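You operate a simulated robot arm through the tools that you are given. There is no shell and no other tool.

Carry out the task below with a simulated two-armed robot. There is one attempt and no reset: what you move stays moved.

Task
Seal port 1 with the plug from the green mat and leak-test the rig at 3 bar.
Fine: tighten the collar, let the dial settle at 3 bar, then open the yellow vent lever and leave it open.

The check looks at the end state, three seconds after you hand in, the way a careful person would. Anything else that was tipped, shoved, dropped, spilled or broken makes it a failure. A push-on lid holds only when it is set on centred and level and pressed home; a screw cap is set on level and turned clockwise until tight.

Robot
Two 7-joint arms with fingered hands on one trunk, on a base that moves. Base frame: it is fixed to the floor where the robot stands at the start and does not move with it; the origin is under the middle of the robot, x ahead of it, y to its left, z up. Lengths are in m, angles in rad, forces in N, time in s.
The left shoulder is at the start at [0.051, 0.152, 1.147], the right one opposite. With the tool pointing down near the work surface each hand reaches from about 0.44 to 0.82 m from the robot's upright axis, wherever it stands, measured 20 degrees to its own side. Places, roughly: big dial [-2.5, -1.4, 0.9]; brass plug (4x4x4 cm) [-2.3, -1.2, 0.9]; orange dial [-2.3, -1, 0.9]; orange slider [-2, -0.5, 0.9]; orange switch [-2.7, -1.8, 0.9]; port one [-2.4, -1.4, 0.9]; pump knob [-2.3, -1.3, 1]; red nut [-2.1, -0.7, 1]; set knob [-2.4, -1.2, 1]; white collar lever [-2.2, -1.2, 0.9]; white dial [-2.3, -0.9, 0.9]; white nut [-2.1, -0.6, 1]; yellow collar lever [-2.3, -1.4, 0.9]; yellow vent lever [-2.4, -1.3, 0.9]. Payload 3.8 kg a hand.
The TCP of each hand is the grasp point between the finger pads, 0.03 m short of the fingertips. In the tool frame z runs along the fingers and y along their closing line. The gripper opens to 0.104 m; its body begins 0.035 m behind the TCP. The gripper is a hand of 5 fingers: y runs from the thumb to the fingers, the wrist lies at [-0.015, -0.104, -0.178] in the tool frame, and closing takes about 1.5 s.
Orientation is that of the tool frame in the base frame, as [roll, pitch, yaw] about the fixed x, y, z axes, in that order (R = Rz(yaw) Ry(pitch) Rx(roll)). With the fingers straight down and the wrist toward the robot, the tool's x, y and z point along [0, 1, 0], [1, 0, 0] and [0, 0, -1] of the base frame.

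Tools
- The arms move only by the tool drive_tool. It takes "left_rows", "right_rows" or both (then of equal length, played together; a hand with none holds still); each is a list of rows, each a list of 7 numbers: the turn, a rotation vector about the tool's x, y, z in rad, then the shift along the tool's x, y, z in m, then the finger opening in m, from 0 to 0.104. In form: [[rx, ry, rz, x, y, z, fingers], ...]. A call has 1 to 20 rows; each row shifts and turns the commanded pose from where the row before left it, along the tool's axes as they then stand. Rows are played at 5 a second. More than 0.05 m and 0.15 rad between two rows, or a gripper value outside its range, and nothing of the call is played. A pose out of reach is approached as far as the arm can. The call stops where the force on the tool passes 70 N (or 10 N more than at its start, if that is more) or the arm is blocked; 0.2 s more then pass. The fingers move at their own pace (about 0.072 m/s each) and stop on an object; they squeeze with about 29 N. The grip force told is the motor's: it shows also when the fingers shut on nothing. Time passes only in rows, and 0.2 s behind the last, so rows that do not move let the fingers close. It gives the time, the measured TCP pose, the force on the tool (base axes), the opening and the grip force at its end, in the units of the frame above (readings bear some noise), with the torque about the TCP (base axes, N m) and any sound that the robot's microphone picked up, and new pictures: "pictures" is both (left out), scene, wrist or none (wrist: the cameras of the hands that moved).
- Cameras (640 x 400 px; columns grow to the right, rows downward): "scene" is now at [0.1579, 0.0113, 1.3054]; the picture's right is [0.11, -0.99, -0.01], its down [-0.49, -0.04, -0.87] and it looks along [0.87, 0.10, -0.49] (base axes); focal length 279 px, centre (320, 200). "left" rides on the left gripper at [-0.08, -0.077, -0.141] in its tool frame; the picture's right is [-0.78, -0.30, 0.56], its down [0.53, -0.78, 0.33] and it looks along [0.33, 0.56, 0.76] (tool axes); focal length 247 px, centre (320, 200). "right" rides on the right gripper at [0.08, -0.078, -0.141] in its tool frame; the picture's right is [-0.78, 0.30, -0.56], its down [-0.53, -0.78, 0.33] and it looks along [-0.33, 0.56, 0.76] (tool axes); focal length 247 px, centre (320, 200). There is no depth. A picture from a camera that has moved, and an enlarged one, comes with that camera's place and axes in the base frame and with its lens.
- slide_trunk(by): moves the trunk up (or, below 0, down) by that many m; the arms and the scene camera ride with it, the base frame stays. It gives what a move gives, with no picture.
- roll_base(legs): drives the robot by 1 to 6 legs, each [ahead, left, turn to the left] in m, m and rad, along the robot's own axes; the way and the turn of a leg run together, so that a leg with both is an arc; at most 1.5 m and 3.142 rad a leg. The arms and the cameras ride along, it lands a little off, and it stops where it bumps. It gives what a move gives, and a new picture of the scene camera.
- hand_shape(shape, hand): the hand has 5 fingers and takes this shape, open, in about a second: jaw (thumb against the fingers, like two jaws); tri (thumb and two fingers); tip (a fingertip pinch); poke (one finger out to press); point (the index stretched); flat (the hand flat); cup (the hand cupped); fist (a fist). The gripper value then closes the fingers along that shape, each until it touches; the sizes above hold for jaw. It gives what a move gives, with no picture.
- head_to(pan, tilt): turns the head with the scene camera to pan (to the left, within 1.396 rad either way) and tilt (down, from -0.506 to 1.204), counted from straight ahead of the robot (the tilt from the chest, where the trunk bows). It gives what a move gives, and a new picture of the scene camera.
- inspect(camera, box): a new picture of the part [left, top, right, bottom] of that camera's present view, enlarged. The clock stands still meanwhile.
- job_done(): hands the job in; it is judged then, once.

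Places have to be worked out from the pictures, the camera data and where the tool is seen. Open the grippers and draw the arms clear of the work before you hand the job in, unless the task says otherwise.

The tools are called after "Emit:" as name(argument=value, ...) on one line, values as JSON. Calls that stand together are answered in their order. drive_tool: Moves the arms, as the interface text tells. Its arguments: {"type":"object","properties":{"left_rows":{"type":"array","items":{"type":"array","items":{"type":"number"}}},"right_rows":{"type":"array","items":{"type":"array","items":{"type":"number"}}},"pictures":{"type":"string","enum":["both","scene","wrist","none"]}},"required":[]} The other tools are called the same way: slide_trunk (by) moves the trunk up or down; hand_shape (shape, hand) gives the hand a shape; roll_base (legs) drives the base; head_to (pan, tilt) turns the head that bears the scene camera; inspect (camera, box) takes an enlarged picture of a part of a camera's view; job_done () hands the job in.

At the start:

```text
clock: 0.0
left_tool_pos: [0.5589, 0.2549, 1.1443]
left_orientation: [-3.141, 0.0, 1.57]
left_force: [-0.1, 0.4, -0.9]
left_torque: [-0.01, -0.01, 0.02]
left_grip_width: 0.1038
left_finger_force: 0.0
left_shape: jaw
right_tool_pos: [0.4722, -0.1962, 1.1113]
right_orientation: [3.14, -0.001, 1.572]
right_force: [-0.3, 0.5, 0.3]
right_torque: [-0.03, 0.0, 0.04]
right_grip_width: 0.104
right_finger_force: 0.0
right_shape: jaw
trunk travel left (down, up): [-0.225, 0.231]
robot x, y, heading: [-0.0015, 0.0008, 0.0]
head pan, tilt (commanded): [0.106, 0.374]
```

scene: 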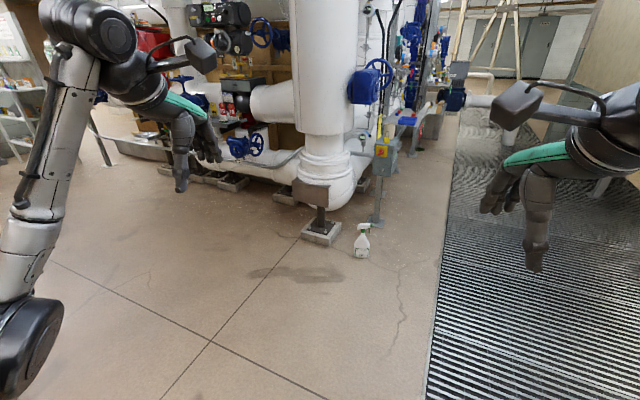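
right: 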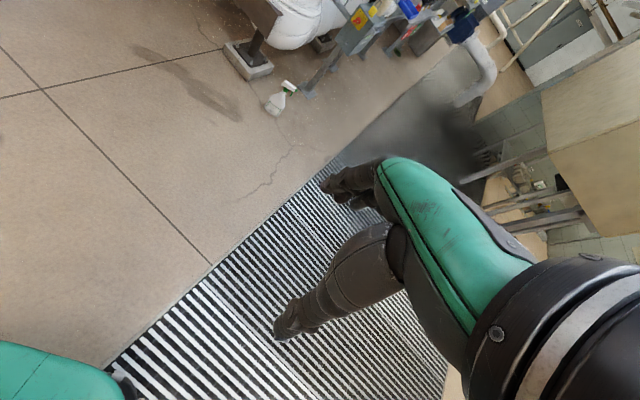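
left: 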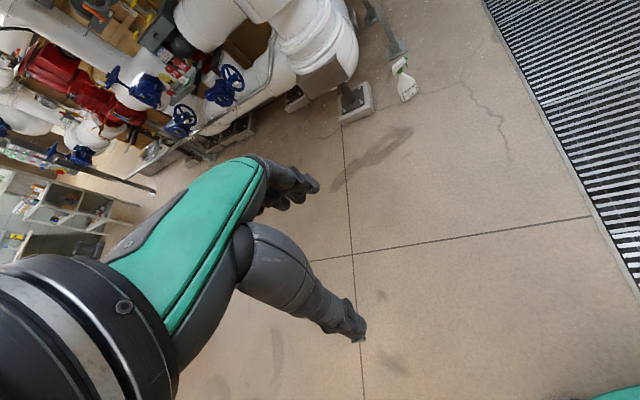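

The work lies behind and to the right of me, so first I look to both sides with the head before turning.

Emit:
head_to(pan=1.39, tilt=0.3)

Emit:
head_to(pan=-1.39, tilt=0.3)

```text
clock: 1.5
left_tool_pos: [0.5592, 0.2547, 1.1436]
left_orientation: [3.142, -0.001, 1.571]
left_force: [-0.4, 0.3, 0.6]
left_torque: [0.04, -0.03, -0.01]
left_grip_width: 0.1037
left_finger_force: 0.2
left_shape: jaw
right_tool_pos: [0.4713, -0.1977, 1.1115]
right_orientation: [3.14, 0.002, 1.572]
right_force: [0.6, 0.2, -0.1]
right_torque: [0.03, 0.04, 0.0]
right_grip_width: 0.1038
right_finger_force: 0.1
right_shape: jaw
trunk travel left (down, up): [-0.225, 0.231]
robot x, y, heading: [0.001, -0.0046, 0.003]
head pan, tilt (commanded): [1.389, 0.3]
camera scene: at [0.0841, 0.0932, 1.3227], right [0.97, -0.18, -0.14], down [-0.19, -0.29, -0.94], along [0.13, 0.94, -0.32], focal length 279 px, centre (320, 200)
```

scene: 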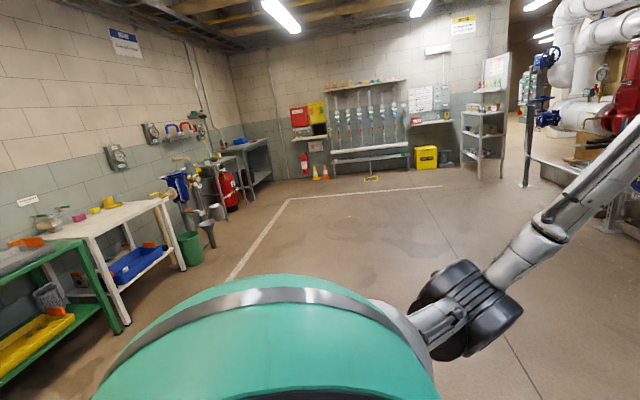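

```text
clock: 3.9
left_tool_pos: [0.56, 0.2557, 1.1444]
left_orientation: [3.141, -0.001, 1.572]
left_force: [-0.1, 0.2, 0.5]
left_torque: [0.0, 0.0, 0.0]
left_grip_width: 0.1039
left_finger_force: 0.1
left_shape: jaw
right_tool_pos: [0.4721, -0.1958, 1.1101]
right_orientation: [-3.141, -0.001, 1.572]
right_force: [-0.6, -0.1, -0.7]
right_torque: [0.01, 0.01, 0.0]
right_grip_width: 0.1038
right_finger_force: 0.0
right_shape: jaw
trunk travel left (down, up): [-0.225, 0.231]
robot x, y, heading: [0.001, -0.0034, 0.0]
head pan, tilt (commanded): [-1.389, 0.3]
camera scene: at [0.0841, -0.0904, 1.3228], right [-0.97, -0.18, 0.14], down [-0.19, 0.29, -0.94], along [0.13, -0.94, -0.32], focal length 279 px, centre (320, 200)
```

scene: 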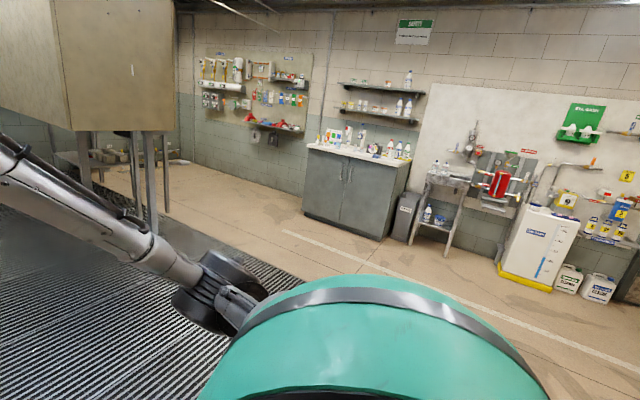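

There is open floor around me, and the benches line the wall behind. I turn 2.65 rad in place to face the bench line, and put the head straight.

Emit:
roll_base(legs=[[0, 0, 2.65]])

Emit:
head_to(pan=0.0, tilt=0.3)

Emit:
head_to(pan=0.6, tilt=0.3)

```text
clock: 10.6
left_tool_pos: [-0.6144, 0.0312, 1.144]
left_orientation: [3.139, 0.0, -2.047]
left_force: [0.2, 0.4, 0.3]
left_torque: [0.02, 0.03, -0.02]
left_grip_width: 0.1037
left_finger_force: 0.0
left_shape: jaw
right_tool_pos: [-0.3298, 0.3908, 1.1106]
right_orientation: [-3.141, -0.002, -2.048]
right_force: [0.7, 0.0, 0.0]
right_torque: [-0.01, 0.01, 0.01]
right_grip_width: 0.1037
right_finger_force: 0.0
right_shape: jaw
trunk travel left (down, up): [-0.225, 0.231]
robot x, y, heading: [-0.002, -0.0006, 2.669]
head pan, tilt (commanded): [-1.389, 0.3]
camera scene: at [-0.0304, 0.1211, 1.3228], right [0.95, -0.29, 0.14], down [0.03, -0.34, -0.94], along [0.32, 0.89, -0.32], focal length 279 px, centre (320, 200)
```

scene: 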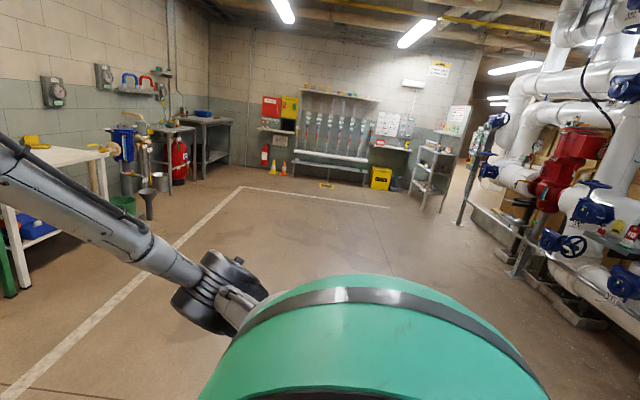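

```text
clock: 12.1
left_tool_pos: [-0.6148, 0.0305, 1.1436]
left_orientation: [3.141, 0.001, -2.047]
left_force: [-0.6, -0.3, -0.2]
left_torque: [0.01, -0.02, -0.01]
left_grip_width: 0.1038
left_finger_force: 0.0
left_shape: jaw
right_tool_pos: [-0.3296, 0.3908, 1.1113]
right_orientation: [-3.141, -0.001, -2.047]
right_force: [0.1, 0.0, -0.3]
right_torque: [0.03, 0.02, 0.01]
right_grip_width: 0.1036
right_finger_force: 0.1
right_shape: jaw
trunk travel left (down, up): [-0.225, 0.231]
robot x, y, heading: [0.0004, 0.0025, 2.665]
head pan, tilt (commanded): [0.0, 0.3]
camera scene: at [-0.1398, 0.0743, 1.312], right [0.46, 0.89, 0.0], down [0.38, -0.2, -0.9], along [-0.8, 0.42, -0.43], focal length 279 px, centre (320, 200)
```

scene: 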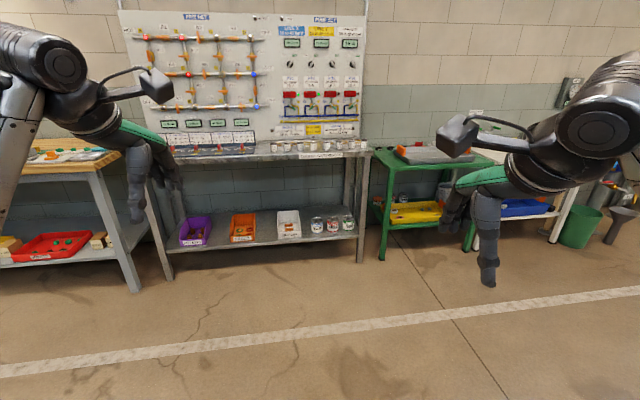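

```text
clock: 13.1
left_tool_pos: [-0.6141, 0.0301, 1.1451]
left_orientation: [3.141, 0.0, -2.048]
left_force: [1.1, -0.3, 0.3]
left_torque: [0.01, 0.03, 0.0]
left_grip_width: 0.1038
left_finger_force: 0.0
left_shape: jaw
right_tool_pos: [-0.3292, 0.3924, 1.1121]
right_orientation: [-3.141, -0.001, -2.047]
right_force: [-0.6, -0.2, -0.3]
right_torque: [-0.01, -0.01, 0.03]
right_grip_width: 0.1039
right_finger_force: 0.0
right_shape: jaw
trunk travel left (down, up): [-0.225, 0.231]
robot x, y, heading: [0.0011, 0.0023, 2.661]
head pan, tilt (commanded): [0.6, 0.3]
camera scene: at [-0.1497, 0.0201, 1.3143], right [-0.12, 0.99, -0.08], down [0.41, -0.02, -0.91], along [-0.9, -0.14, -0.4], focal length 279 px, centre (320, 200)
```

scene: 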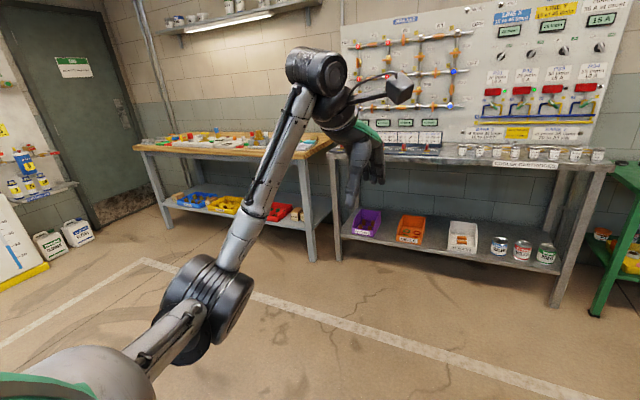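

The wooden bench to my left carries the rig, about 1.5 m ahead and 2.2 m to the left. I slide left and a bit ahead to view it from about 1.2 m.

Emit:
roll_base(legs=[[0.1, 1.12, 0], [0.15, 1.1, 0]])

Emit:
head_to(pan=0.0, tilt=0.35)

```text
clock: 24.0
left_tool_pos: [-1.8388, -1.798, 1.1444]
left_orientation: [3.14, -0.001, -2.044]
left_force: [0.4, 0.2, -0.5]
left_torque: [0.02, 0.01, -0.01]
left_grip_width: 0.104
left_finger_force: 0.0
left_shape: jaw
right_tool_pos: [-1.5558, -1.4358, 1.1113]
right_orientation: [3.141, 0.0, -2.044]
right_force: [-0.8, 0.9, 0.4]
right_torque: [0.02, -0.01, 0.02]
right_grip_width: 0.1036
right_finger_force: 0.1
right_shape: jaw
trunk travel left (down, up): [-0.225, 0.231]
robot x, y, heading: [-1.2234, -1.8245, 2.672]
head pan, tilt (commanded): [0.6, 0.3]
camera scene: at [-1.3737, -1.8061, 1.3143], right [-0.12, 0.99, -0.08], down [0.41, -0.02, -0.91], along [-0.9, -0.14, -0.4], focal length 279 px, centre (320, 200)
```

scene: 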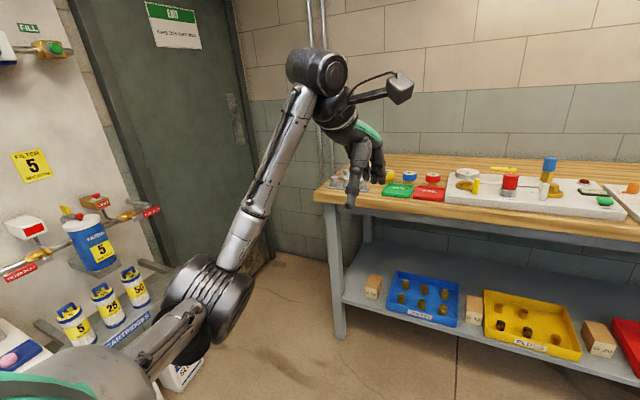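

```text
clock: 25.0
left_tool_pos: [-1.8385, -1.7968, 1.1438]
left_orientation: [3.142, -0.001, -2.042]
left_force: [0.5, -0.2, 0.2]
left_torque: [0.01, 0.01, 0.01]
left_grip_width: 0.1037
left_finger_force: 0.0
left_shape: jaw
right_tool_pos: [-1.5551, -1.4353, 1.1113]
right_orientation: [-3.139, 0.001, -2.044]
right_force: [0.3, -0.5, 0.3]
right_torque: [0.0, 0.03, -0.04]
right_grip_width: 0.1037
right_finger_force: 0.0
right_shape: jaw
trunk travel left (down, up): [-0.225, 0.231]
robot x, y, heading: [-1.2208, -1.827, 2.669]
head pan, tilt (commanded): [0.0, 0.351]
camera scene: at [-1.3632, -1.7522, 1.3073], right [0.46, 0.89, 0.0], down [0.42, -0.22, -0.88], along [-0.78, 0.4, -0.47], focal length 279 px, centre (320, 200)
```

scene: 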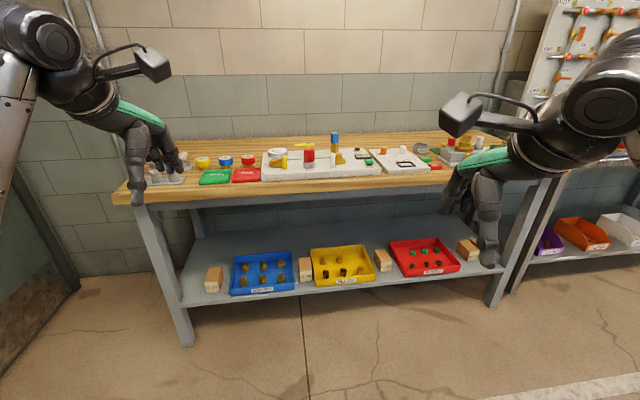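

Emit:
inspect(camera="scene", box=[170, 110, 450, 200])

```text
2.29 times, centred on (310, 155) of scene
camera zoom: at [-1.3632, -1.7522, 1.3073], right [0.46, 0.89, 0.0], down [0.42, -0.22, -0.88], along [-0.78, 0.4, -0.47], focal length 637 px, centre (343, 303)
```

zoom: 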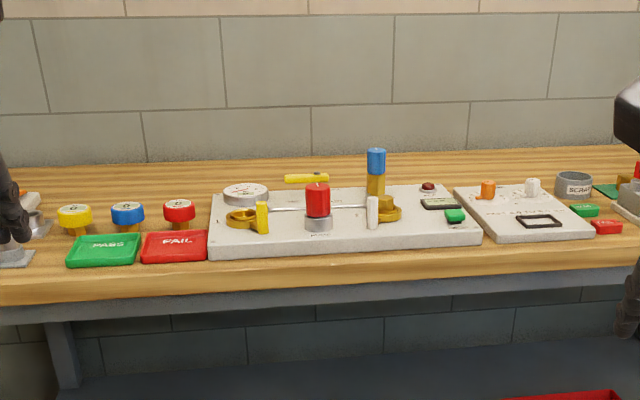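

The rig board sits straight ahead of me, bench edge about 1.07 m away. I raise the trunk for clearance and drive 0.45 m closer, then look down at the rig.

Emit:
slide_trunk(by=0.1)

Emit:
roll_base(legs=[[0.4, 0, 0]])

Emit:
head_to(pan=0.0, tilt=0.65)

```text
clock: 26.3
left_tool_pos: [-1.8396, -1.7976, 1.2438]
left_orientation: [-3.141, -0.001, -2.046]
left_force: [0.2, 0.4, -0.4]
left_torque: [0.01, 0.03, 0.02]
left_grip_width: 0.1036
left_finger_force: 0.1
left_shape: jaw
right_tool_pos: [-1.5564, -1.4357, 1.2097]
right_orientation: [-3.141, 0.0, -2.045]
right_force: [0.6, -0.5, -0.4]
right_torque: [-0.03, 0.02, 0.0]
right_grip_width: 0.1036
right_finger_force: 0.1
right_shape: jaw
trunk travel left (down, up): [-0.325, 0.131]
robot x, y, heading: [-1.224, -1.8279, 2.671]
head pan, tilt (commanded): [0.0, 0.351]
```

```text
clock: 28.8
left_tool_pos: [-2.1939, -1.616, 1.2452]
left_orientation: [-3.141, 0.0, -2.044]
left_force: [0.7, -0.5, 0.0]
left_torque: [0.01, 0.05, -0.02]
left_grip_width: 0.1038
left_finger_force: 0.1
left_shape: jaw
right_tool_pos: [-1.9105, -1.2539, 1.2119]
right_orientation: [-3.141, 0.0, -2.043]
right_force: [-0.1, -0.1, 1.1]
right_torque: [0.01, -0.02, 0.02]
right_grip_width: 0.1039
right_finger_force: 0.1
right_shape: jaw
trunk travel left (down, up): [-0.325, 0.131]
robot x, y, heading: [-1.5838, -1.644, 2.666]
head pan, tilt (commanded): [0.0, 0.351]
camera scene: at [-1.6808, -1.5898, 1.4223], right [0.46, 0.89, 0.0], down [0.34, -0.18, -0.92], along [-0.82, 0.42, -0.39], focal length 279 px, centre (320, 200)
```

scene: 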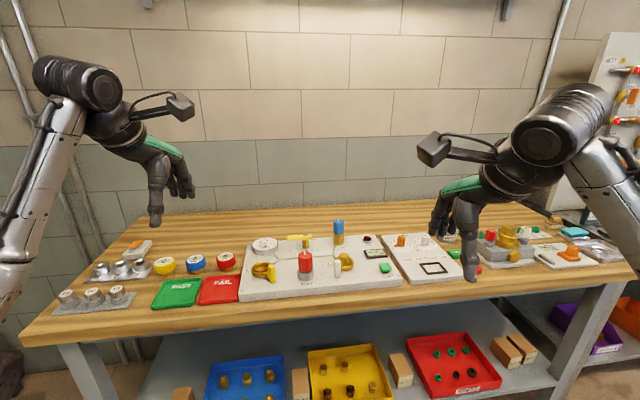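

```text
clock: 29.6
left_tool_pos: [-2.1942, -1.6148, 1.2442]
left_orientation: [-3.139, -0.001, -2.043]
left_force: [-0.2, 0.1, -0.2]
left_torque: [0.01, 0.01, 0.0]
left_grip_width: 0.1039
left_finger_force: 0.1
left_shape: jaw
right_tool_pos: [-1.9118, -1.2529, 1.2104]
right_orientation: [-3.141, 0.001, -2.045]
right_force: [0.9, 0.5, 0.8]
right_torque: [0.0, -0.01, 0.03]
right_grip_width: 0.1037
right_finger_force: 0.1
right_shape: jaw
trunk travel left (down, up): [-0.325, 0.131]
robot x, y, heading: [-1.5816, -1.6433, 2.668]
head pan, tilt (commanded): [0.0, 0.649]
camera scene: at [-1.6756, -1.5924, 1.3954], right [0.46, 0.89, 0.0], down [0.57, -0.29, -0.77], along [-0.68, 0.35, -0.64], focal length 279 px, centre (320, 200)
```

scene: 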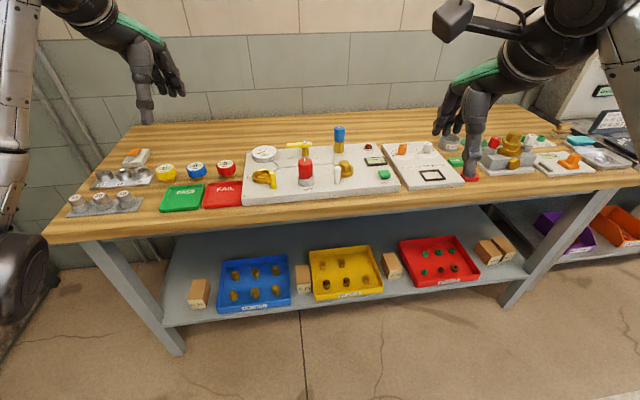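

Emit:
inspect(camera="scene", box=[230, 115, 410, 225])

Emit:
inspect(camera="scene", box=[370, 115, 640, 225])

Emit:
inspect(camera="scene", box=[50, 120, 260, 250])

```text
3.56 times, centred on (320, 170) of scene
camera zoom: at [-1.6756, -1.5924, 1.3954], right [0.46, 0.89, 0.0], down [0.57, -0.29, -0.77], along [-0.68, 0.35, -0.64], focal length 991 px, centre (320, 307)
```

zoom: 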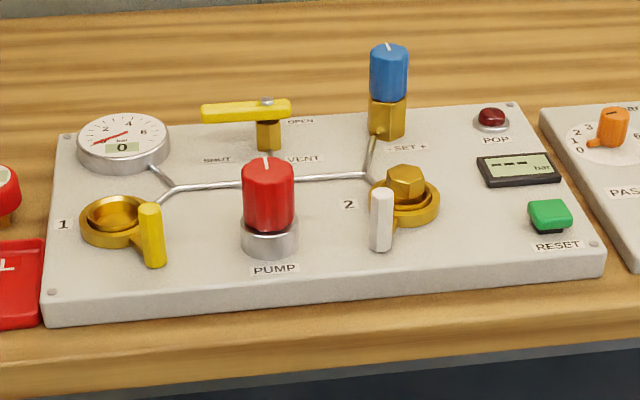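

```text
2.37 times, centred on (505, 170) of scene
camera zoom: at [-1.6756, -1.5924, 1.3954], right [0.46, 0.89, 0.0], down [0.57, -0.29, -0.77], along [-0.68, 0.35, -0.64], focal length 661 px, centre (-118, 271)
```

zoom: 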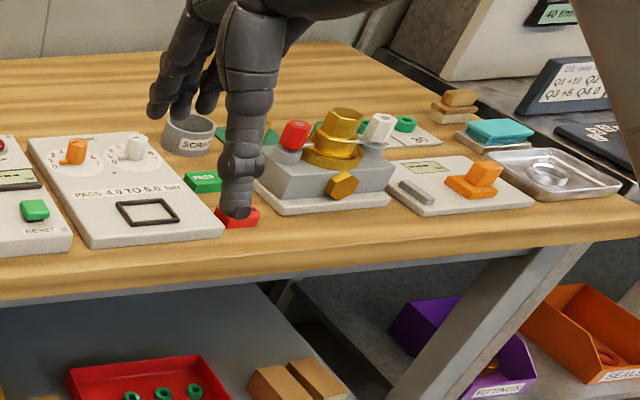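

```text
3.05 times, centred on (155, 185) of scene
camera zoom: at [-1.6756, -1.5924, 1.3954], right [0.46, 0.89, 0.0], down [0.57, -0.29, -0.77], along [-0.68, 0.35, -0.64], focal length 849 px, centre (823, 246)
```

zoom: 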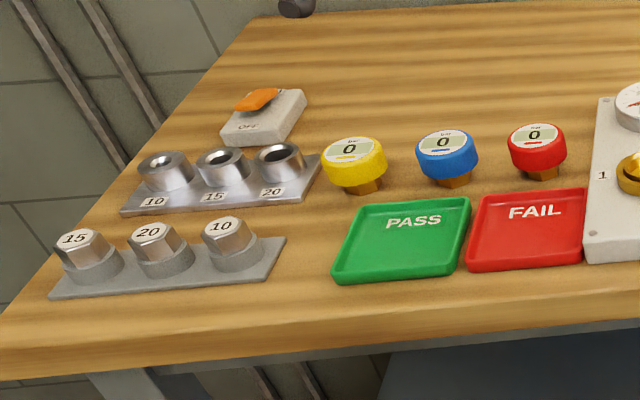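

Port 1 (yellow lever) is empty, port 2 holds a plug with the white lever. A green mat seems hidden behind my right hand, so I pull the right hand back and to the right to see it.

Emit:
drive_tool(right_rows=[[0, 0, 0, -0.04, -0.03, -0.02, 0.104], [0, 0, 0, -0.04, -0.03, -0.02, 0.104], [0, 0, 0, -0.04, -0.02, -0.02, 0.104], [0, 0, 0, -0.04, 0, -0.02, 0.104]], pictures="scene")

Emit:
head_to(pan=-0.45, tilt=0.6)

```text
refused: row 1 steps farther than a row can; nothing moved
```

```text
clock: 30.5
left_tool_pos: [-2.1954, -1.6163, 1.2439]
left_orientation: [-3.141, 0.001, -2.043]
left_force: [-0.6, 0.6, -0.6]
left_torque: [0.02, -0.03, 0.0]
left_grip_width: 0.104
left_finger_force: 0.0
left_shape: jaw
right_tool_pos: [-1.911, -1.252, 1.2108]
right_orientation: [-3.141, 0.0, -2.044]
right_force: [0.2, 0.3, 0.6]
right_torque: [-0.02, 0.0, -0.01]
right_grip_width: 0.1036
right_finger_force: 0.1
right_shape: jaw
trunk travel left (down, up): [-0.325, 0.131]
robot x, y, heading: [-1.5761, -1.6397, 2.665]
head pan, tilt (commanded): [-0.45, 0.6]
camera scene: at [-1.6513, -1.5617, 1.4], right [0.8, 0.6, 0.02], down [0.38, -0.47, -0.8], along [-0.47, 0.65, -0.6], focal length 279 px, centre (320, 200)
```

scene: 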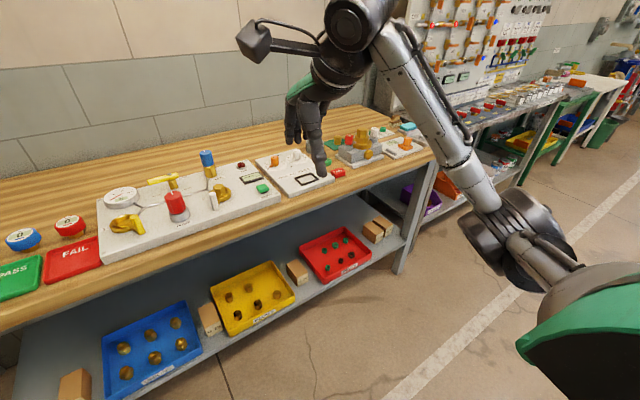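

The row steps were too long; I repeat with smaller ones.

Emit:
drive_tool(right_rows=[[0, 0, 0, -0.035, -0.03, -0.01, 0.104], [0, 0, 0, -0.035, -0.03, -0.01, 0.104], [0, 0, 0, -0.035, -0.03, -0.01, 0.104], [0, 0, 0, -0.035, -0.02, -0.01, 0.104], [0, 0, 0, -0.035, -0.02, -0.01, 0.104]], pictures="scene")

Emit:
inspect(camera="scene", box=[220, 100, 440, 220])

```text
clock: 31.7
left_tool_pos: [-2.1933, -1.6158, 1.244]
left_orientation: [3.14, 0.0, -2.042]
left_force: [-0.3, 0.0, 0.4]
left_torque: [-0.03, 0.0, 0.02]
left_grip_width: 0.1039
left_finger_force: 0.2
left_shape: jaw
right_tool_pos: [-1.715, -1.1554, 1.2613]
right_orientation: [-3.141, 0.001, -2.043]
right_force: [0.5, -0.3, 0.0]
right_torque: [-0.01, 0.03, 0.0]
right_grip_width: 0.1038
right_finger_force: 0.1
right_shape: jaw
trunk travel left (down, up): [-0.325, 0.131]
robot x, y, heading: [-1.5789, -1.6414, 2.667]
head pan, tilt (commanded): [-0.45, 0.6]
camera scene: at [-1.6496, -1.5612, 1.4001], right [0.8, 0.6, 0.02], down [0.37, -0.47, -0.8], along [-0.47, 0.65, -0.6], focal length 279 px, centre (320, 200)
```

scene: 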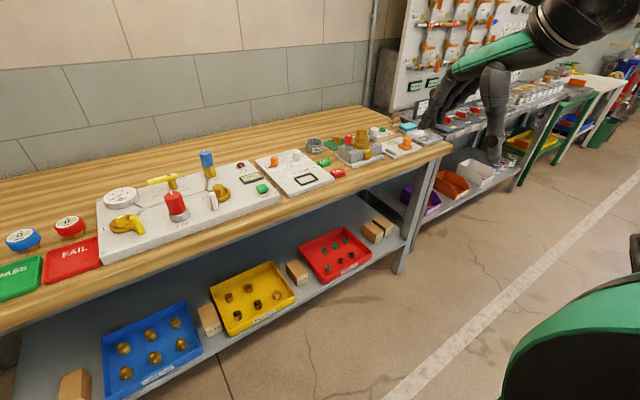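

```text
2.91 times, centred on (330, 160) of scene
camera zoom: at [-1.6496, -1.5612, 1.4001], right [0.8, 0.6, 0.02], down [0.37, -0.47, -0.8], along [-0.47, 0.65, -0.6], focal length 811 px, centre (291, 316)
```

zoom: 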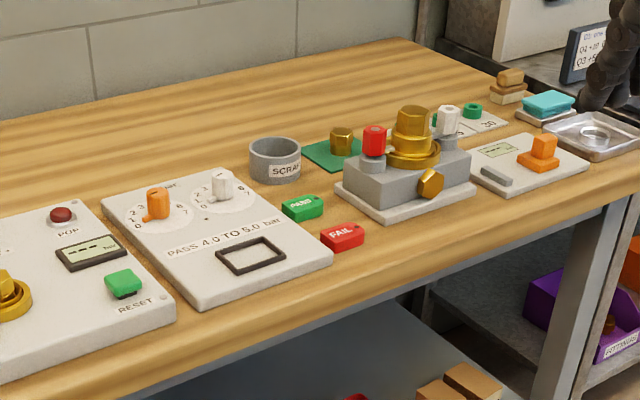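

The plug sits on a green mat behind the SCRAP cup, roughly at (-2.26, -0.60). I look straight down to see my own base footprint before approaching.

Emit:
head_to(pan=0.0, tilt=1.2)

```text
clock: 32.7
left_tool_pos: [-2.1944, -1.6151, 1.2445]
left_orientation: [3.14, 0.0, -2.042]
left_force: [-0.3, 0.2, -0.5]
left_torque: [-0.05, -0.01, 0.0]
left_grip_width: 0.1033
left_finger_force: 0.2
left_shape: jaw
right_tool_pos: [-1.7184, -1.1555, 1.2613]
right_orientation: [-3.141, 0.002, -2.044]
right_force: [-0.6, -0.7, -0.2]
right_torque: [0.01, 0.01, 0.04]
right_grip_width: 0.1038
right_finger_force: 0.1
right_shape: jaw
trunk travel left (down, up): [-0.325, 0.131]
robot x, y, heading: [-1.5802, -1.6397, 2.669]
head pan, tilt (commanded): [0.0, 1.201]
camera scene: at [-1.6459, -1.6076, 1.3566], right [0.46, 0.89, 0.0], down [0.84, -0.43, -0.32], along [-0.28, 0.15, -0.95], focal length 279 px, centre (320, 200)
```

scene: 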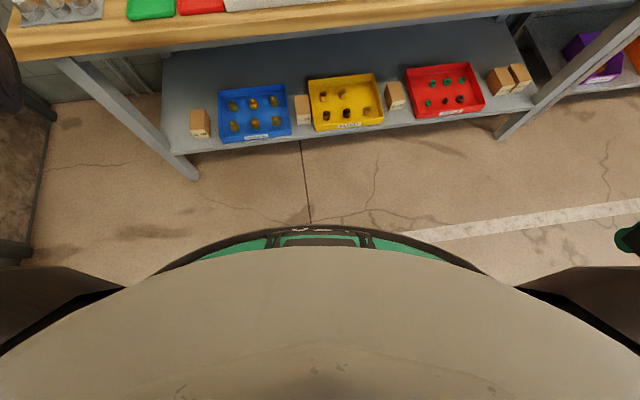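

My base reaches about 0.33 m ahead of its axis, and the bench edge is about 0.69 m away. I move 0.27 m ahead and 0.35 m right so that the plug comes within the right hand's reach.

Emit:
roll_base(legs=[[0.24, -0.35, 0]])

Emit:
head_to(pan=-0.25, tilt=0.75)

```text
clock: 35.3
left_tool_pos: [-2.2487, -1.2005, 1.2441]
left_orientation: [3.142, 0.0, -2.041]
left_force: [0.4, -0.6, 0.4]
left_torque: [-0.01, -0.01, 0.0]
left_grip_width: 0.1034
left_finger_force: 0.0
left_shape: jaw
right_tool_pos: [-1.7708, -0.7389, 1.2618]
right_orientation: [-3.14, 0.0, -2.043]
right_force: [0.6, -0.9, -0.1]
right_torque: [-0.01, 0.02, 0.01]
right_grip_width: 0.1035
right_finger_force: 0.1
right_shape: jaw
trunk travel left (down, up): [-0.325, 0.131]
robot x, y, heading: [-1.6347, -1.2287, 2.666]
head pan, tilt (commanded): [0.0, 1.201]
camera scene: at [-1.7001, -1.1913, 1.3566], right [0.45, 0.89, 0.0], down [0.84, -0.43, -0.32], along [-0.28, 0.15, -0.95], focal length 279 px, centre (320, 200)
```

scene: 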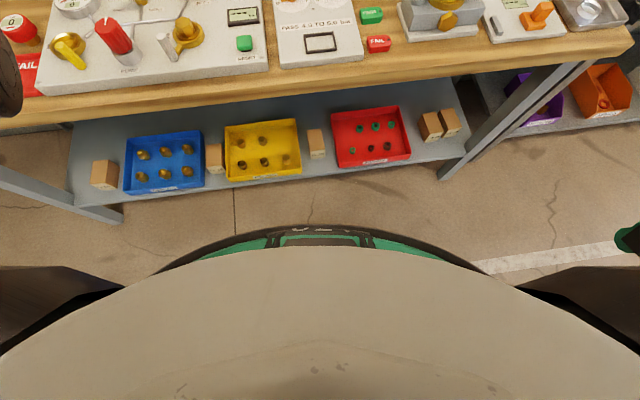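

```text
clock: 36.2
left_tool_pos: [-2.2492, -1.1979, 1.2436]
left_orientation: [-3.14, -0.001, -2.041]
left_force: [0.5, -0.3, -0.1]
left_torque: [0.01, 0.0, 0.01]
left_grip_width: 0.1035
left_finger_force: 0.1
left_shape: jaw
right_tool_pos: [-1.771, -0.7386, 1.2602]
right_orientation: [3.141, 0.001, -2.043]
right_force: [0.7, -1.0, 0.3]
right_torque: [0.0, 0.04, 0.02]
right_grip_width: 0.1037
right_finger_force: 0.0
right_shape: jaw
trunk travel left (down, up): [-0.325, 0.131]
robot x, y, heading: [-1.635, -1.2263, 2.671]
head pan, tilt (commanded): [-0.25, 0.75]
camera scene: at [-1.714, -1.16, 1.387], right [0.66, 0.75, 0.01], down [0.54, -0.47, -0.7], along [-0.52, 0.47, -0.72], focal length 279 px, centre (320, 200)
```

scene: 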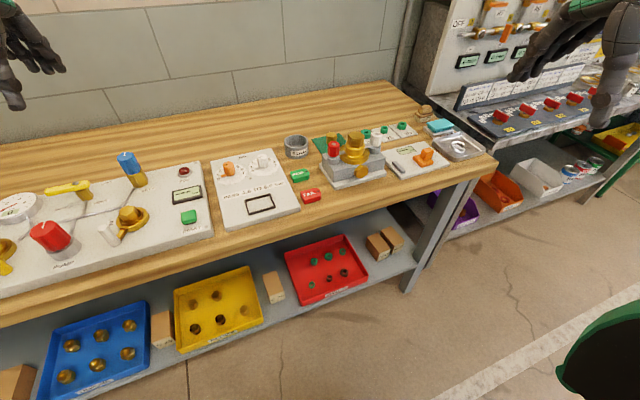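

I zoom on the plug and its surroundings.

Emit:
inspect(camera="scene", box=[270, 105, 450, 205])

Emit:
inspect(camera="scene", box=[0, 135, 220, 275])

```text
3.56 times, centred on (360, 155) of scene
camera zoom: at [-1.714, -1.16, 1.387], right [0.66, 0.75, 0.01], down [0.54, -0.47, -0.7], along [-0.52, 0.47, -0.72], focal length 991 px, centre (178, 360)
```

zoom: 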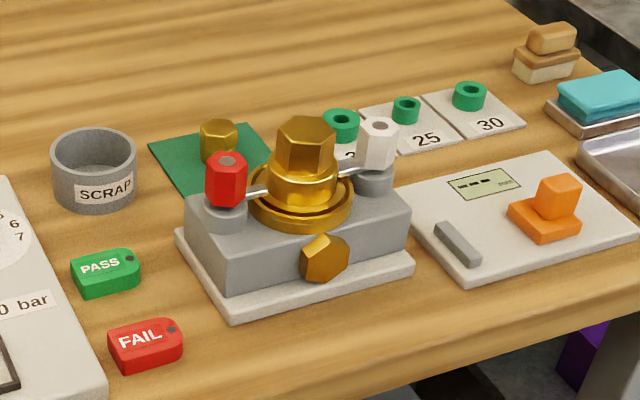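

```text
2.86 times, centred on (110, 205) of scene
camera zoom: at [-1.714, -1.16, 1.387], right [0.66, 0.75, 0.01], down [0.54, -0.47, -0.7], along [-0.52, 0.47, -0.72], focal length 796 px, centre (920, 186)
```

zoom: 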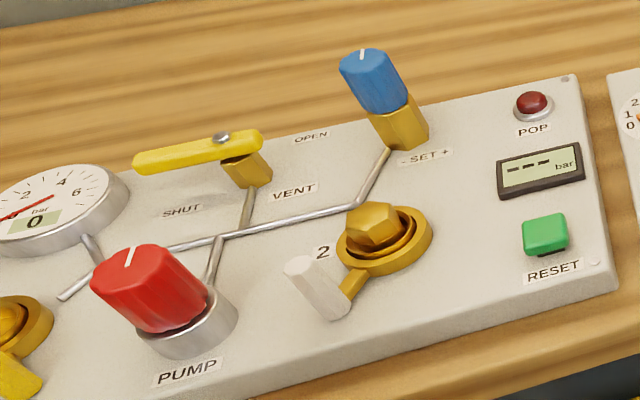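

The plug is at about (-2.22, -0.66), top z about 0.93, with the gold tower and red nut on my side of it. I lower the trunk to the start height and move a bit closer (bench gap now about 0.12 m).

Emit:
slide_trunk(by=-0.08)

Emit:
roll_base(legs=[[0.06, -0.03, 0]])

Emit:
head_to(pan=-0.25, tilt=0.7)

```text
clock: 37.4
left_tool_pos: [-2.248, -1.1989, 1.1645]
left_orientation: [-3.141, 0.0, -2.042]
left_force: [-0.7, -0.5, 0.4]
left_torque: [0.0, 0.01, 0.02]
left_grip_width: 0.1035
left_finger_force: 0.0
left_shape: jaw
right_tool_pos: [-1.7711, -0.7373, 1.1831]
right_orientation: [3.141, -0.002, -2.042]
right_force: [-0.7, 0.2, 1.0]
right_torque: [0.02, 0.01, -0.03]
right_grip_width: 0.1038
right_finger_force: 0.1
right_shape: jaw
trunk travel left (down, up): [-0.245, 0.211]
robot x, y, heading: [-1.6346, -1.2238, 2.664]
head pan, tilt (commanded): [-0.25, 0.75]
```

```text
clock: 38.4
left_tool_pos: [-2.2872, -1.1456, 1.1644]
left_orientation: [-3.141, 0.0, -2.04]
left_force: [-0.6, -0.1, -1.1]
left_torque: [-0.03, 0.01, -0.01]
left_grip_width: 0.1036
left_finger_force: 0.0
left_shape: jaw
right_tool_pos: [-1.8101, -0.6856, 1.1817]
right_orientation: [3.14, 0.001, -2.04]
right_force: [0.1, -0.8, 0.2]
right_torque: [-0.03, -0.02, -0.02]
right_grip_width: 0.1038
right_finger_force: 0.0
right_shape: jaw
trunk travel left (down, up): [-0.245, 0.211]
robot x, y, heading: [-1.6767, -1.1748, 2.671]
head pan, tilt (commanded): [-0.25, 0.75]
camera scene: at [-1.7785, -1.0942, 1.2978], right [0.66, 0.75, 0.03], down [0.58, -0.49, -0.65], along [-0.47, 0.45, -0.76], focal length 279 px, centre (320, 200)
```

scene: 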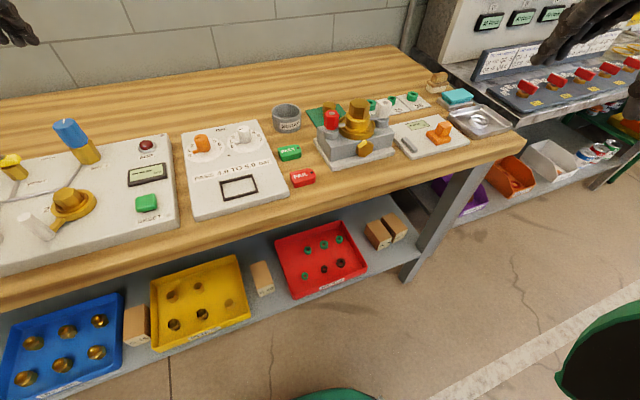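

```text
clock: 39.0
left_tool_pos: [-2.2893, -1.1448, 1.1634]
left_orientation: [-3.14, -0.001, -2.042]
left_force: [0.7, 0.5, -0.3]
left_torque: [-0.01, 0.0, 0.01]
left_grip_width: 0.104
left_finger_force: 0.1
left_shape: jaw
right_tool_pos: [-1.8118, -0.6842, 1.1812]
right_orientation: [3.141, 0.001, -2.041]
right_force: [-0.1, -0.1, 0.5]
right_torque: [0.01, 0.03, 0.03]
right_grip_width: 0.1037
right_finger_force: 0.2
right_shape: jaw
trunk travel left (down, up): [-0.245, 0.211]
robot x, y, heading: [-1.6736, -1.1735, 2.672]
head pan, tilt (commanded): [-0.25, 0.7]
camera scene: at [-1.7818, -1.0908, 1.3013], right [0.66, 0.75, 0.03], down [0.56, -0.47, -0.69], along [-0.5, 0.47, -0.73], focal length 279 px, centre (320, 200)
```

scene: 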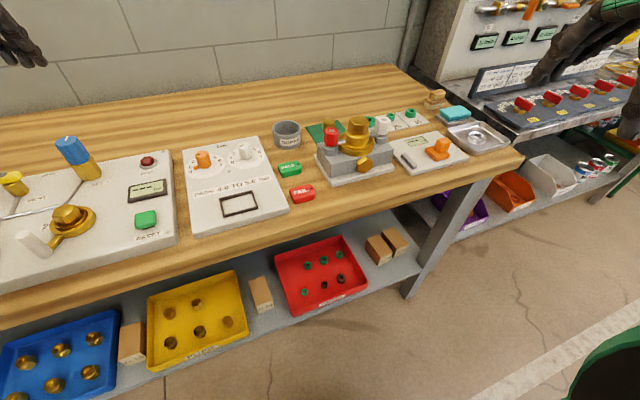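

I zoom again on the plug for a better triangulation.

Emit:
inspect(camera="scene", box=[270, 100, 430, 200])

```text
4.00 times, centred on (350, 150) of scene
camera zoom: at [-1.7818, -1.0908, 1.3013], right [0.66, 0.75, 0.03], down [0.56, -0.47, -0.69], along [-0.5, 0.47, -0.73], focal length 1115 px, centre (200, 400)
```

zoom: 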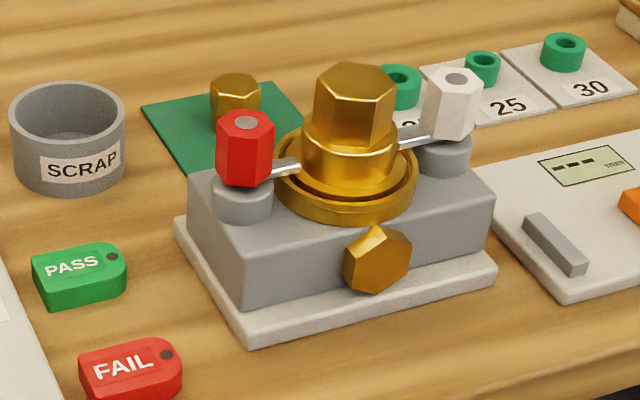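

Now I bring the right hand forward above the area at safe height (z about 1.18) and yaw it so that the thumb will come in from the front-right, then look through the wrist camera.

Emit:
drive_tool(right_rows=[[0, 0, 0, 0.02, 0.045, 0, 0.104], [0, 0, 0, 0.02, 0.045, 0, 0.104], [0, 0, 0, 0.02, 0.045, 0, 0.104], [0, 0, 0, 0.02, 0.045, 0, 0.104], [0, 0, 0, 0.02, 0.045, 0, 0.104], [0, 0, 0, 0.02, 0.045, 0, 0.104], [0, 0, -0.15, 0, 0, 0, 0.104], [0, 0, -0.15, 0, 0, 0, 0.104], [0, 0, -0.15, 0, 0, 0, 0.104], [0, 0, -0.15, 0, 0, 0, 0.104], [0, 0, -0.15, 0, 0, 0, 0.104], [0, 0, 0, 0, 0, 0, 0.104]], pictures="both")

```text
clock: 41.6
left_tool_pos: [-2.288, -1.1448, 1.164]
left_orientation: [3.141, 0.002, -2.042]
left_force: [0.1, -0.5, -0.8]
left_torque: [0.02, 0.02, 0.0]
left_grip_width: 0.1036
left_finger_force: 0.0
left_shape: jaw
right_tool_pos: [-2.1067, -0.6687, 1.1824]
right_orientation: [-3.142, 0.001, -1.291]
right_force: [0.1, -0.3, 0.1]
right_torque: [0.02, 0.0, -0.02]
right_grip_width: 0.104
right_finger_force: 0.1
right_shape: jaw
trunk travel left (down, up): [-0.245, 0.211]
robot x, y, heading: [-1.6748, -1.1762, 2.67]
head pan, tilt (commanded): [-0.25, 0.7]
camera scene: at [-1.7817, -1.0914, 1.3014], right [0.66, 0.75, 0.03], down [0.56, -0.46, -0.69], along [-0.5, 0.47, -0.73], focal length 279 px, centre (320, 200)
camera right: at [-2.0092, -0.7243, 1.323], right [-0.5, 0.66, 0.56], down [0.6, 0.73, -0.33], along [-0.63, 0.17, -0.76], focal length 247 px, centre (320, 200)
```

scene: 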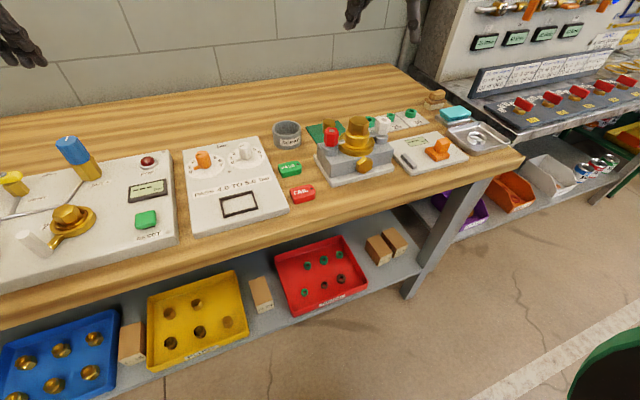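
right: 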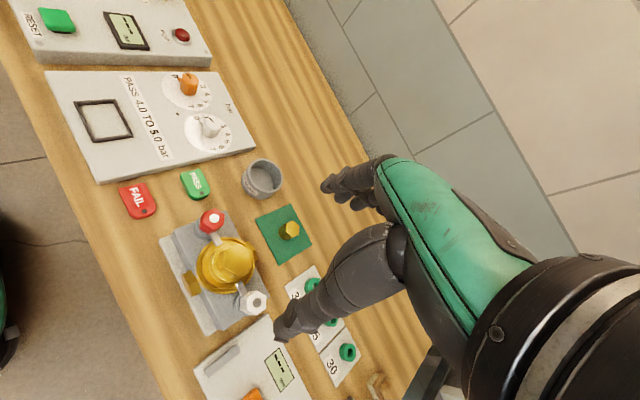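

The wrist camera shows the plug on the mat clearly; I zoom on it to measure.

Emit:
inspect(camera="right", box=[150, 140, 390, 310])

```text
2.35 times, centred on (270, 225) of right
camera zoom: at [-2.0092, -0.7243, 1.323], right [-0.5, 0.66, 0.56], down [0.6, 0.73, -0.33], along [-0.63, 0.17, -0.76], focal length 581 px, centre (438, 141)
```

zoom: 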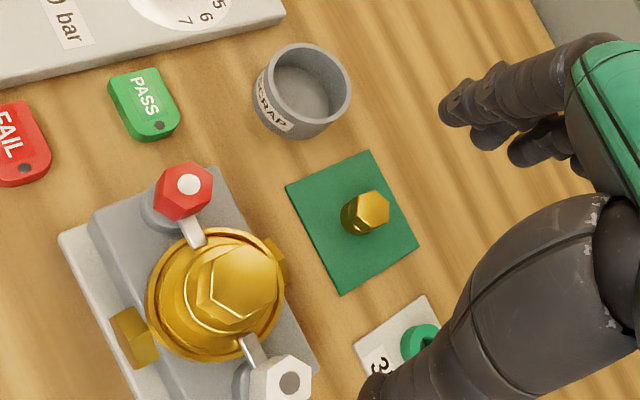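

The plug is at about (-2.245, -0.638), 2.7 cm wide, top near z 0.92. A three-finger pinch would leave more room beside the dial later, so I try the "tri" shape and look at it.

Emit:
hand_shape(hand="right", shape="tri")

Emit:
inspect(camera="right", box=[0, 0, 640, 400])

```text
clock: 42.5
left_tool_pos: [-2.2887, -1.1441, 1.1648]
left_orientation: [-3.141, 0.0, -2.044]
left_force: [-0.4, 0.0, 0.4]
left_torque: [0.01, -0.03, 0.0]
left_grip_width: 0.1038
left_finger_force: 0.0
left_shape: jaw
right_tool_pos: [-2.1056, -0.6691, 1.1824]
right_orientation: [-3.142, 0.0, -1.293]
right_force: [0.1, -0.7, -0.4]
right_torque: [0.03, 0.02, 0.04]
right_grip_width: 0.104
right_finger_force: 0.0
right_shape: tri
trunk travel left (down, up): [-0.245, 0.211]
robot x, y, heading: [-1.6752, -1.1717, 2.674]
head pan, tilt (commanded): [-0.25, 0.7]
```

```text
1.00 times, centred on (320, 200) of right (not enlarged: the box is as wide or as high as the picture)
camera zoom: at [-2.0093, -0.7244, 1.323], right [-0.5, 0.67, 0.56], down [0.6, 0.73, -0.33], along [-0.63, 0.17, -0.76], focal length 247 px, centre (320, 200)
```

zoom: 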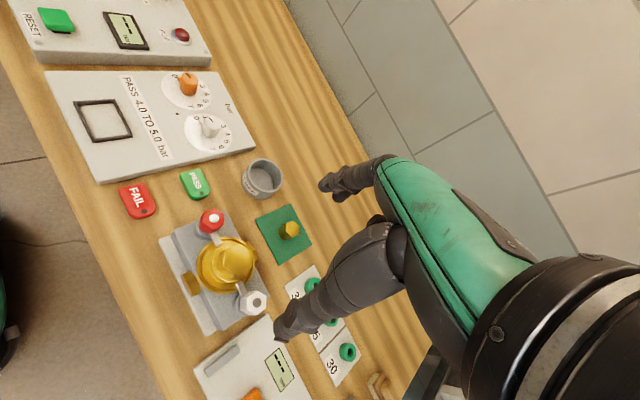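

I test-close the tri grip in the air to about the plug's size to see where the pads meet.

Emit:
drive_tool(right_rows=[[0, 0, 0, 0, 0, 0, 0.03], [0, 0, 0, 0, 0, 0, 0.03], [0, 0, 0, 0, 0, 0, 0.03], [0, 0, 0, 0, 0, 0, 0.03], [0, 0, 0, 0, 0, 0, 0.03], [0, 0, 0, 0, 0, 0, 0.03], [0, 0, 0, 0, 0, 0, 0.03]], pictures="wrist")

Emit:
inspect(camera="right", box=[220, 140, 440, 360])

```text
clock: 44.1
left_tool_pos: [-2.288, -1.1457, 1.164]
left_orientation: [-3.141, -0.001, -2.043]
left_force: [-0.5, 0.1, 0.4]
left_torque: [0.01, 0.03, -0.01]
left_grip_width: 0.1037
left_finger_force: 0.0
left_shape: jaw
right_tool_pos: [-2.1049, -0.6696, 1.1809]
right_orientation: [3.141, 0.0, -1.292]
right_force: [0.6, -0.1, -0.3]
right_torque: [-0.01, -0.01, 0.02]
right_grip_width: 0.0301
right_finger_force: 0.1
right_shape: tri
trunk travel left (down, up): [-0.245, 0.211]
robot x, y, heading: [-1.6768, -1.1743, 2.672]
head pan, tilt (commanded): [-0.25, 0.7]
camera right: at [-2.0093, -0.7244, 1.323], right [-0.5, 0.67, 0.56], down [0.6, 0.73, -0.33], along [-0.63, 0.17, -0.76], focal length 247 px, centre (320, 200)
```

right: 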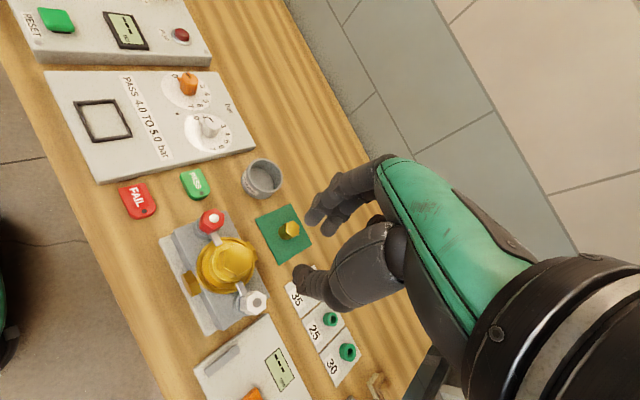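

```text
1.82 times, centred on (330, 250) of right
camera zoom: at [-2.0093, -0.7244, 1.323], right [-0.5, 0.67, 0.56], down [0.6, 0.73, -0.33], along [-0.63, 0.17, -0.76], focal length 449 px, centre (302, 109)
```

zoom: 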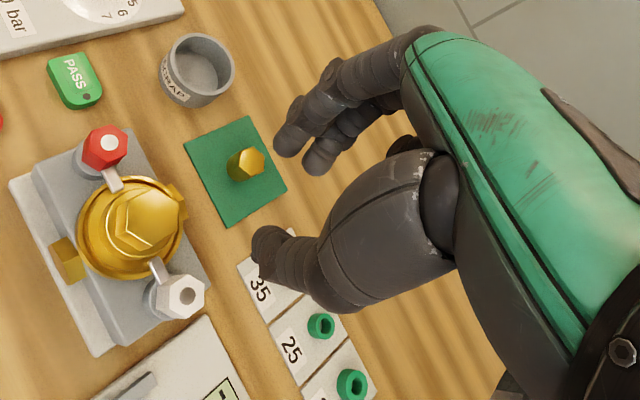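

The fingertips meet at the expected spot. I open to 0.08, move above the plug and descend to z about 1.04 to look from closer.

Emit:
drive_tool(right_rows=[[0, 0, 0, -0.0229, 0.0418, 0, 0.08], [0, 0, 0, -0.0229, 0.0418, 0, 0.08], [0, 0, 0, -0.0229, 0.0418, 0, 0.08], [0, 0, 0, 0, 0, 0.047, 0.08], [0, 0, 0, 0, 0, 0.047, 0.08], [0, 0, 0, 0, 0, 0.047, 0.08], [0, 0, 0, 0, 0, 0, 0.08]], pictures="both")

Emit:
inspect(camera="right", box=[220, 140, 440, 360])

Emit:
inspect(camera="scene", box=[250, 60, 450, 200])

```text
clock: 45.7
left_tool_pos: [-2.2875, -1.1441, 1.1634]
left_orientation: [-3.141, 0.0, -2.042]
left_force: [-0.2, 0.0, -0.6]
left_torque: [-0.02, 0.01, 0.02]
left_grip_width: 0.1035
left_finger_force: 0.0
left_shape: jaw
right_tool_pos: [-2.1541, -0.6594, 1.041]
right_orientation: [3.14, 0.001, -1.293]
right_force: [-1.2, -0.1, 0.0]
right_torque: [0.0, -0.02, 0.0]
right_grip_width: 0.0796
right_finger_force: 0.1
right_shape: tri
right hand out of reach, approached as far as the arm can: row 2, 3
trunk travel left (down, up): [-0.245, 0.211]
robot x, y, heading: [-1.6736, -1.1684, 2.668]
head pan, tilt (commanded): [-0.25, 0.7]
camera scene: at [-1.7818, -1.0914, 1.3014], right [0.66, 0.75, 0.03], down [0.56, -0.46, -0.69], along [-0.5, 0.47, -0.73], focal length 279 px, centre (320, 200)
camera right: at [-2.0575, -0.7155, 1.1823], right [-0.5, 0.66, 0.56], down [0.6, 0.73, -0.33], along [-0.63, 0.17, -0.76], focal length 247 px, centre (320, 200)
```

scene: 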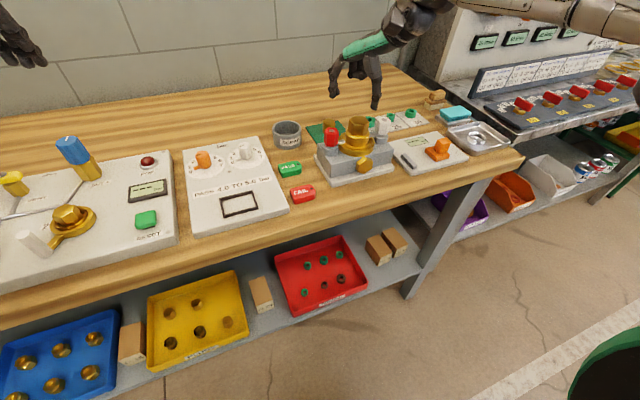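
right: 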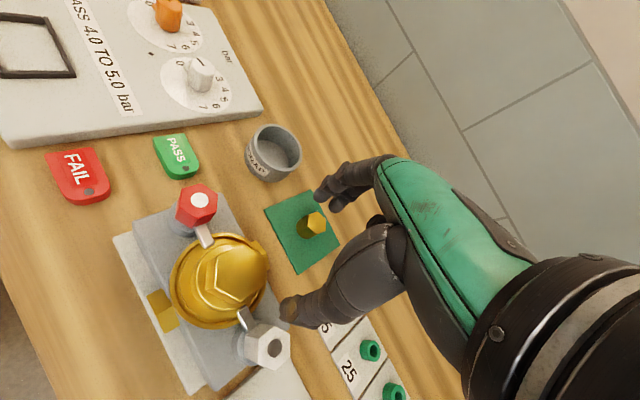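

```text
1.82 times, centred on (330, 250) of right
camera zoom: at [-2.0575, -0.7155, 1.1823], right [-0.5, 0.66, 0.56], down [0.6, 0.73, -0.33], along [-0.63, 0.17, -0.76], focal length 449 px, centre (302, 109)
```

zoom: 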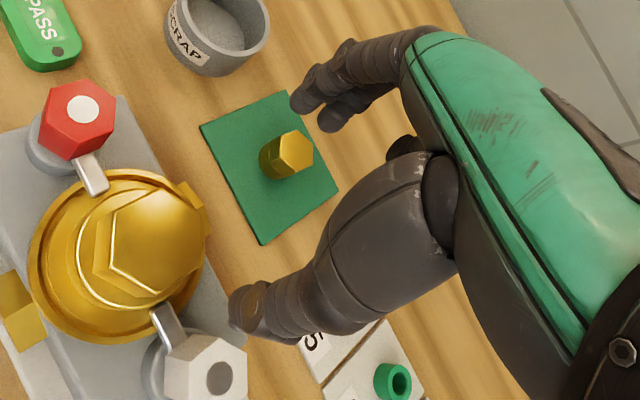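

```text
2.86 times, centred on (350, 130) of scene
camera zoom: at [-1.7818, -1.0914, 1.3014], right [0.66, 0.75, 0.03], down [0.56, -0.46, -0.69], along [-0.5, 0.47, -0.73], focal length 796 px, centre (234, 400)
```

zoom: 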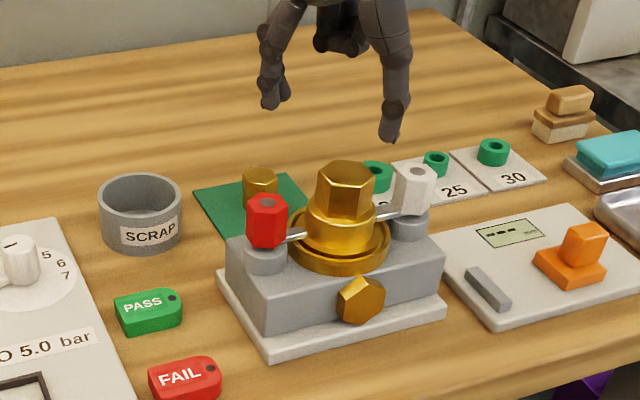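

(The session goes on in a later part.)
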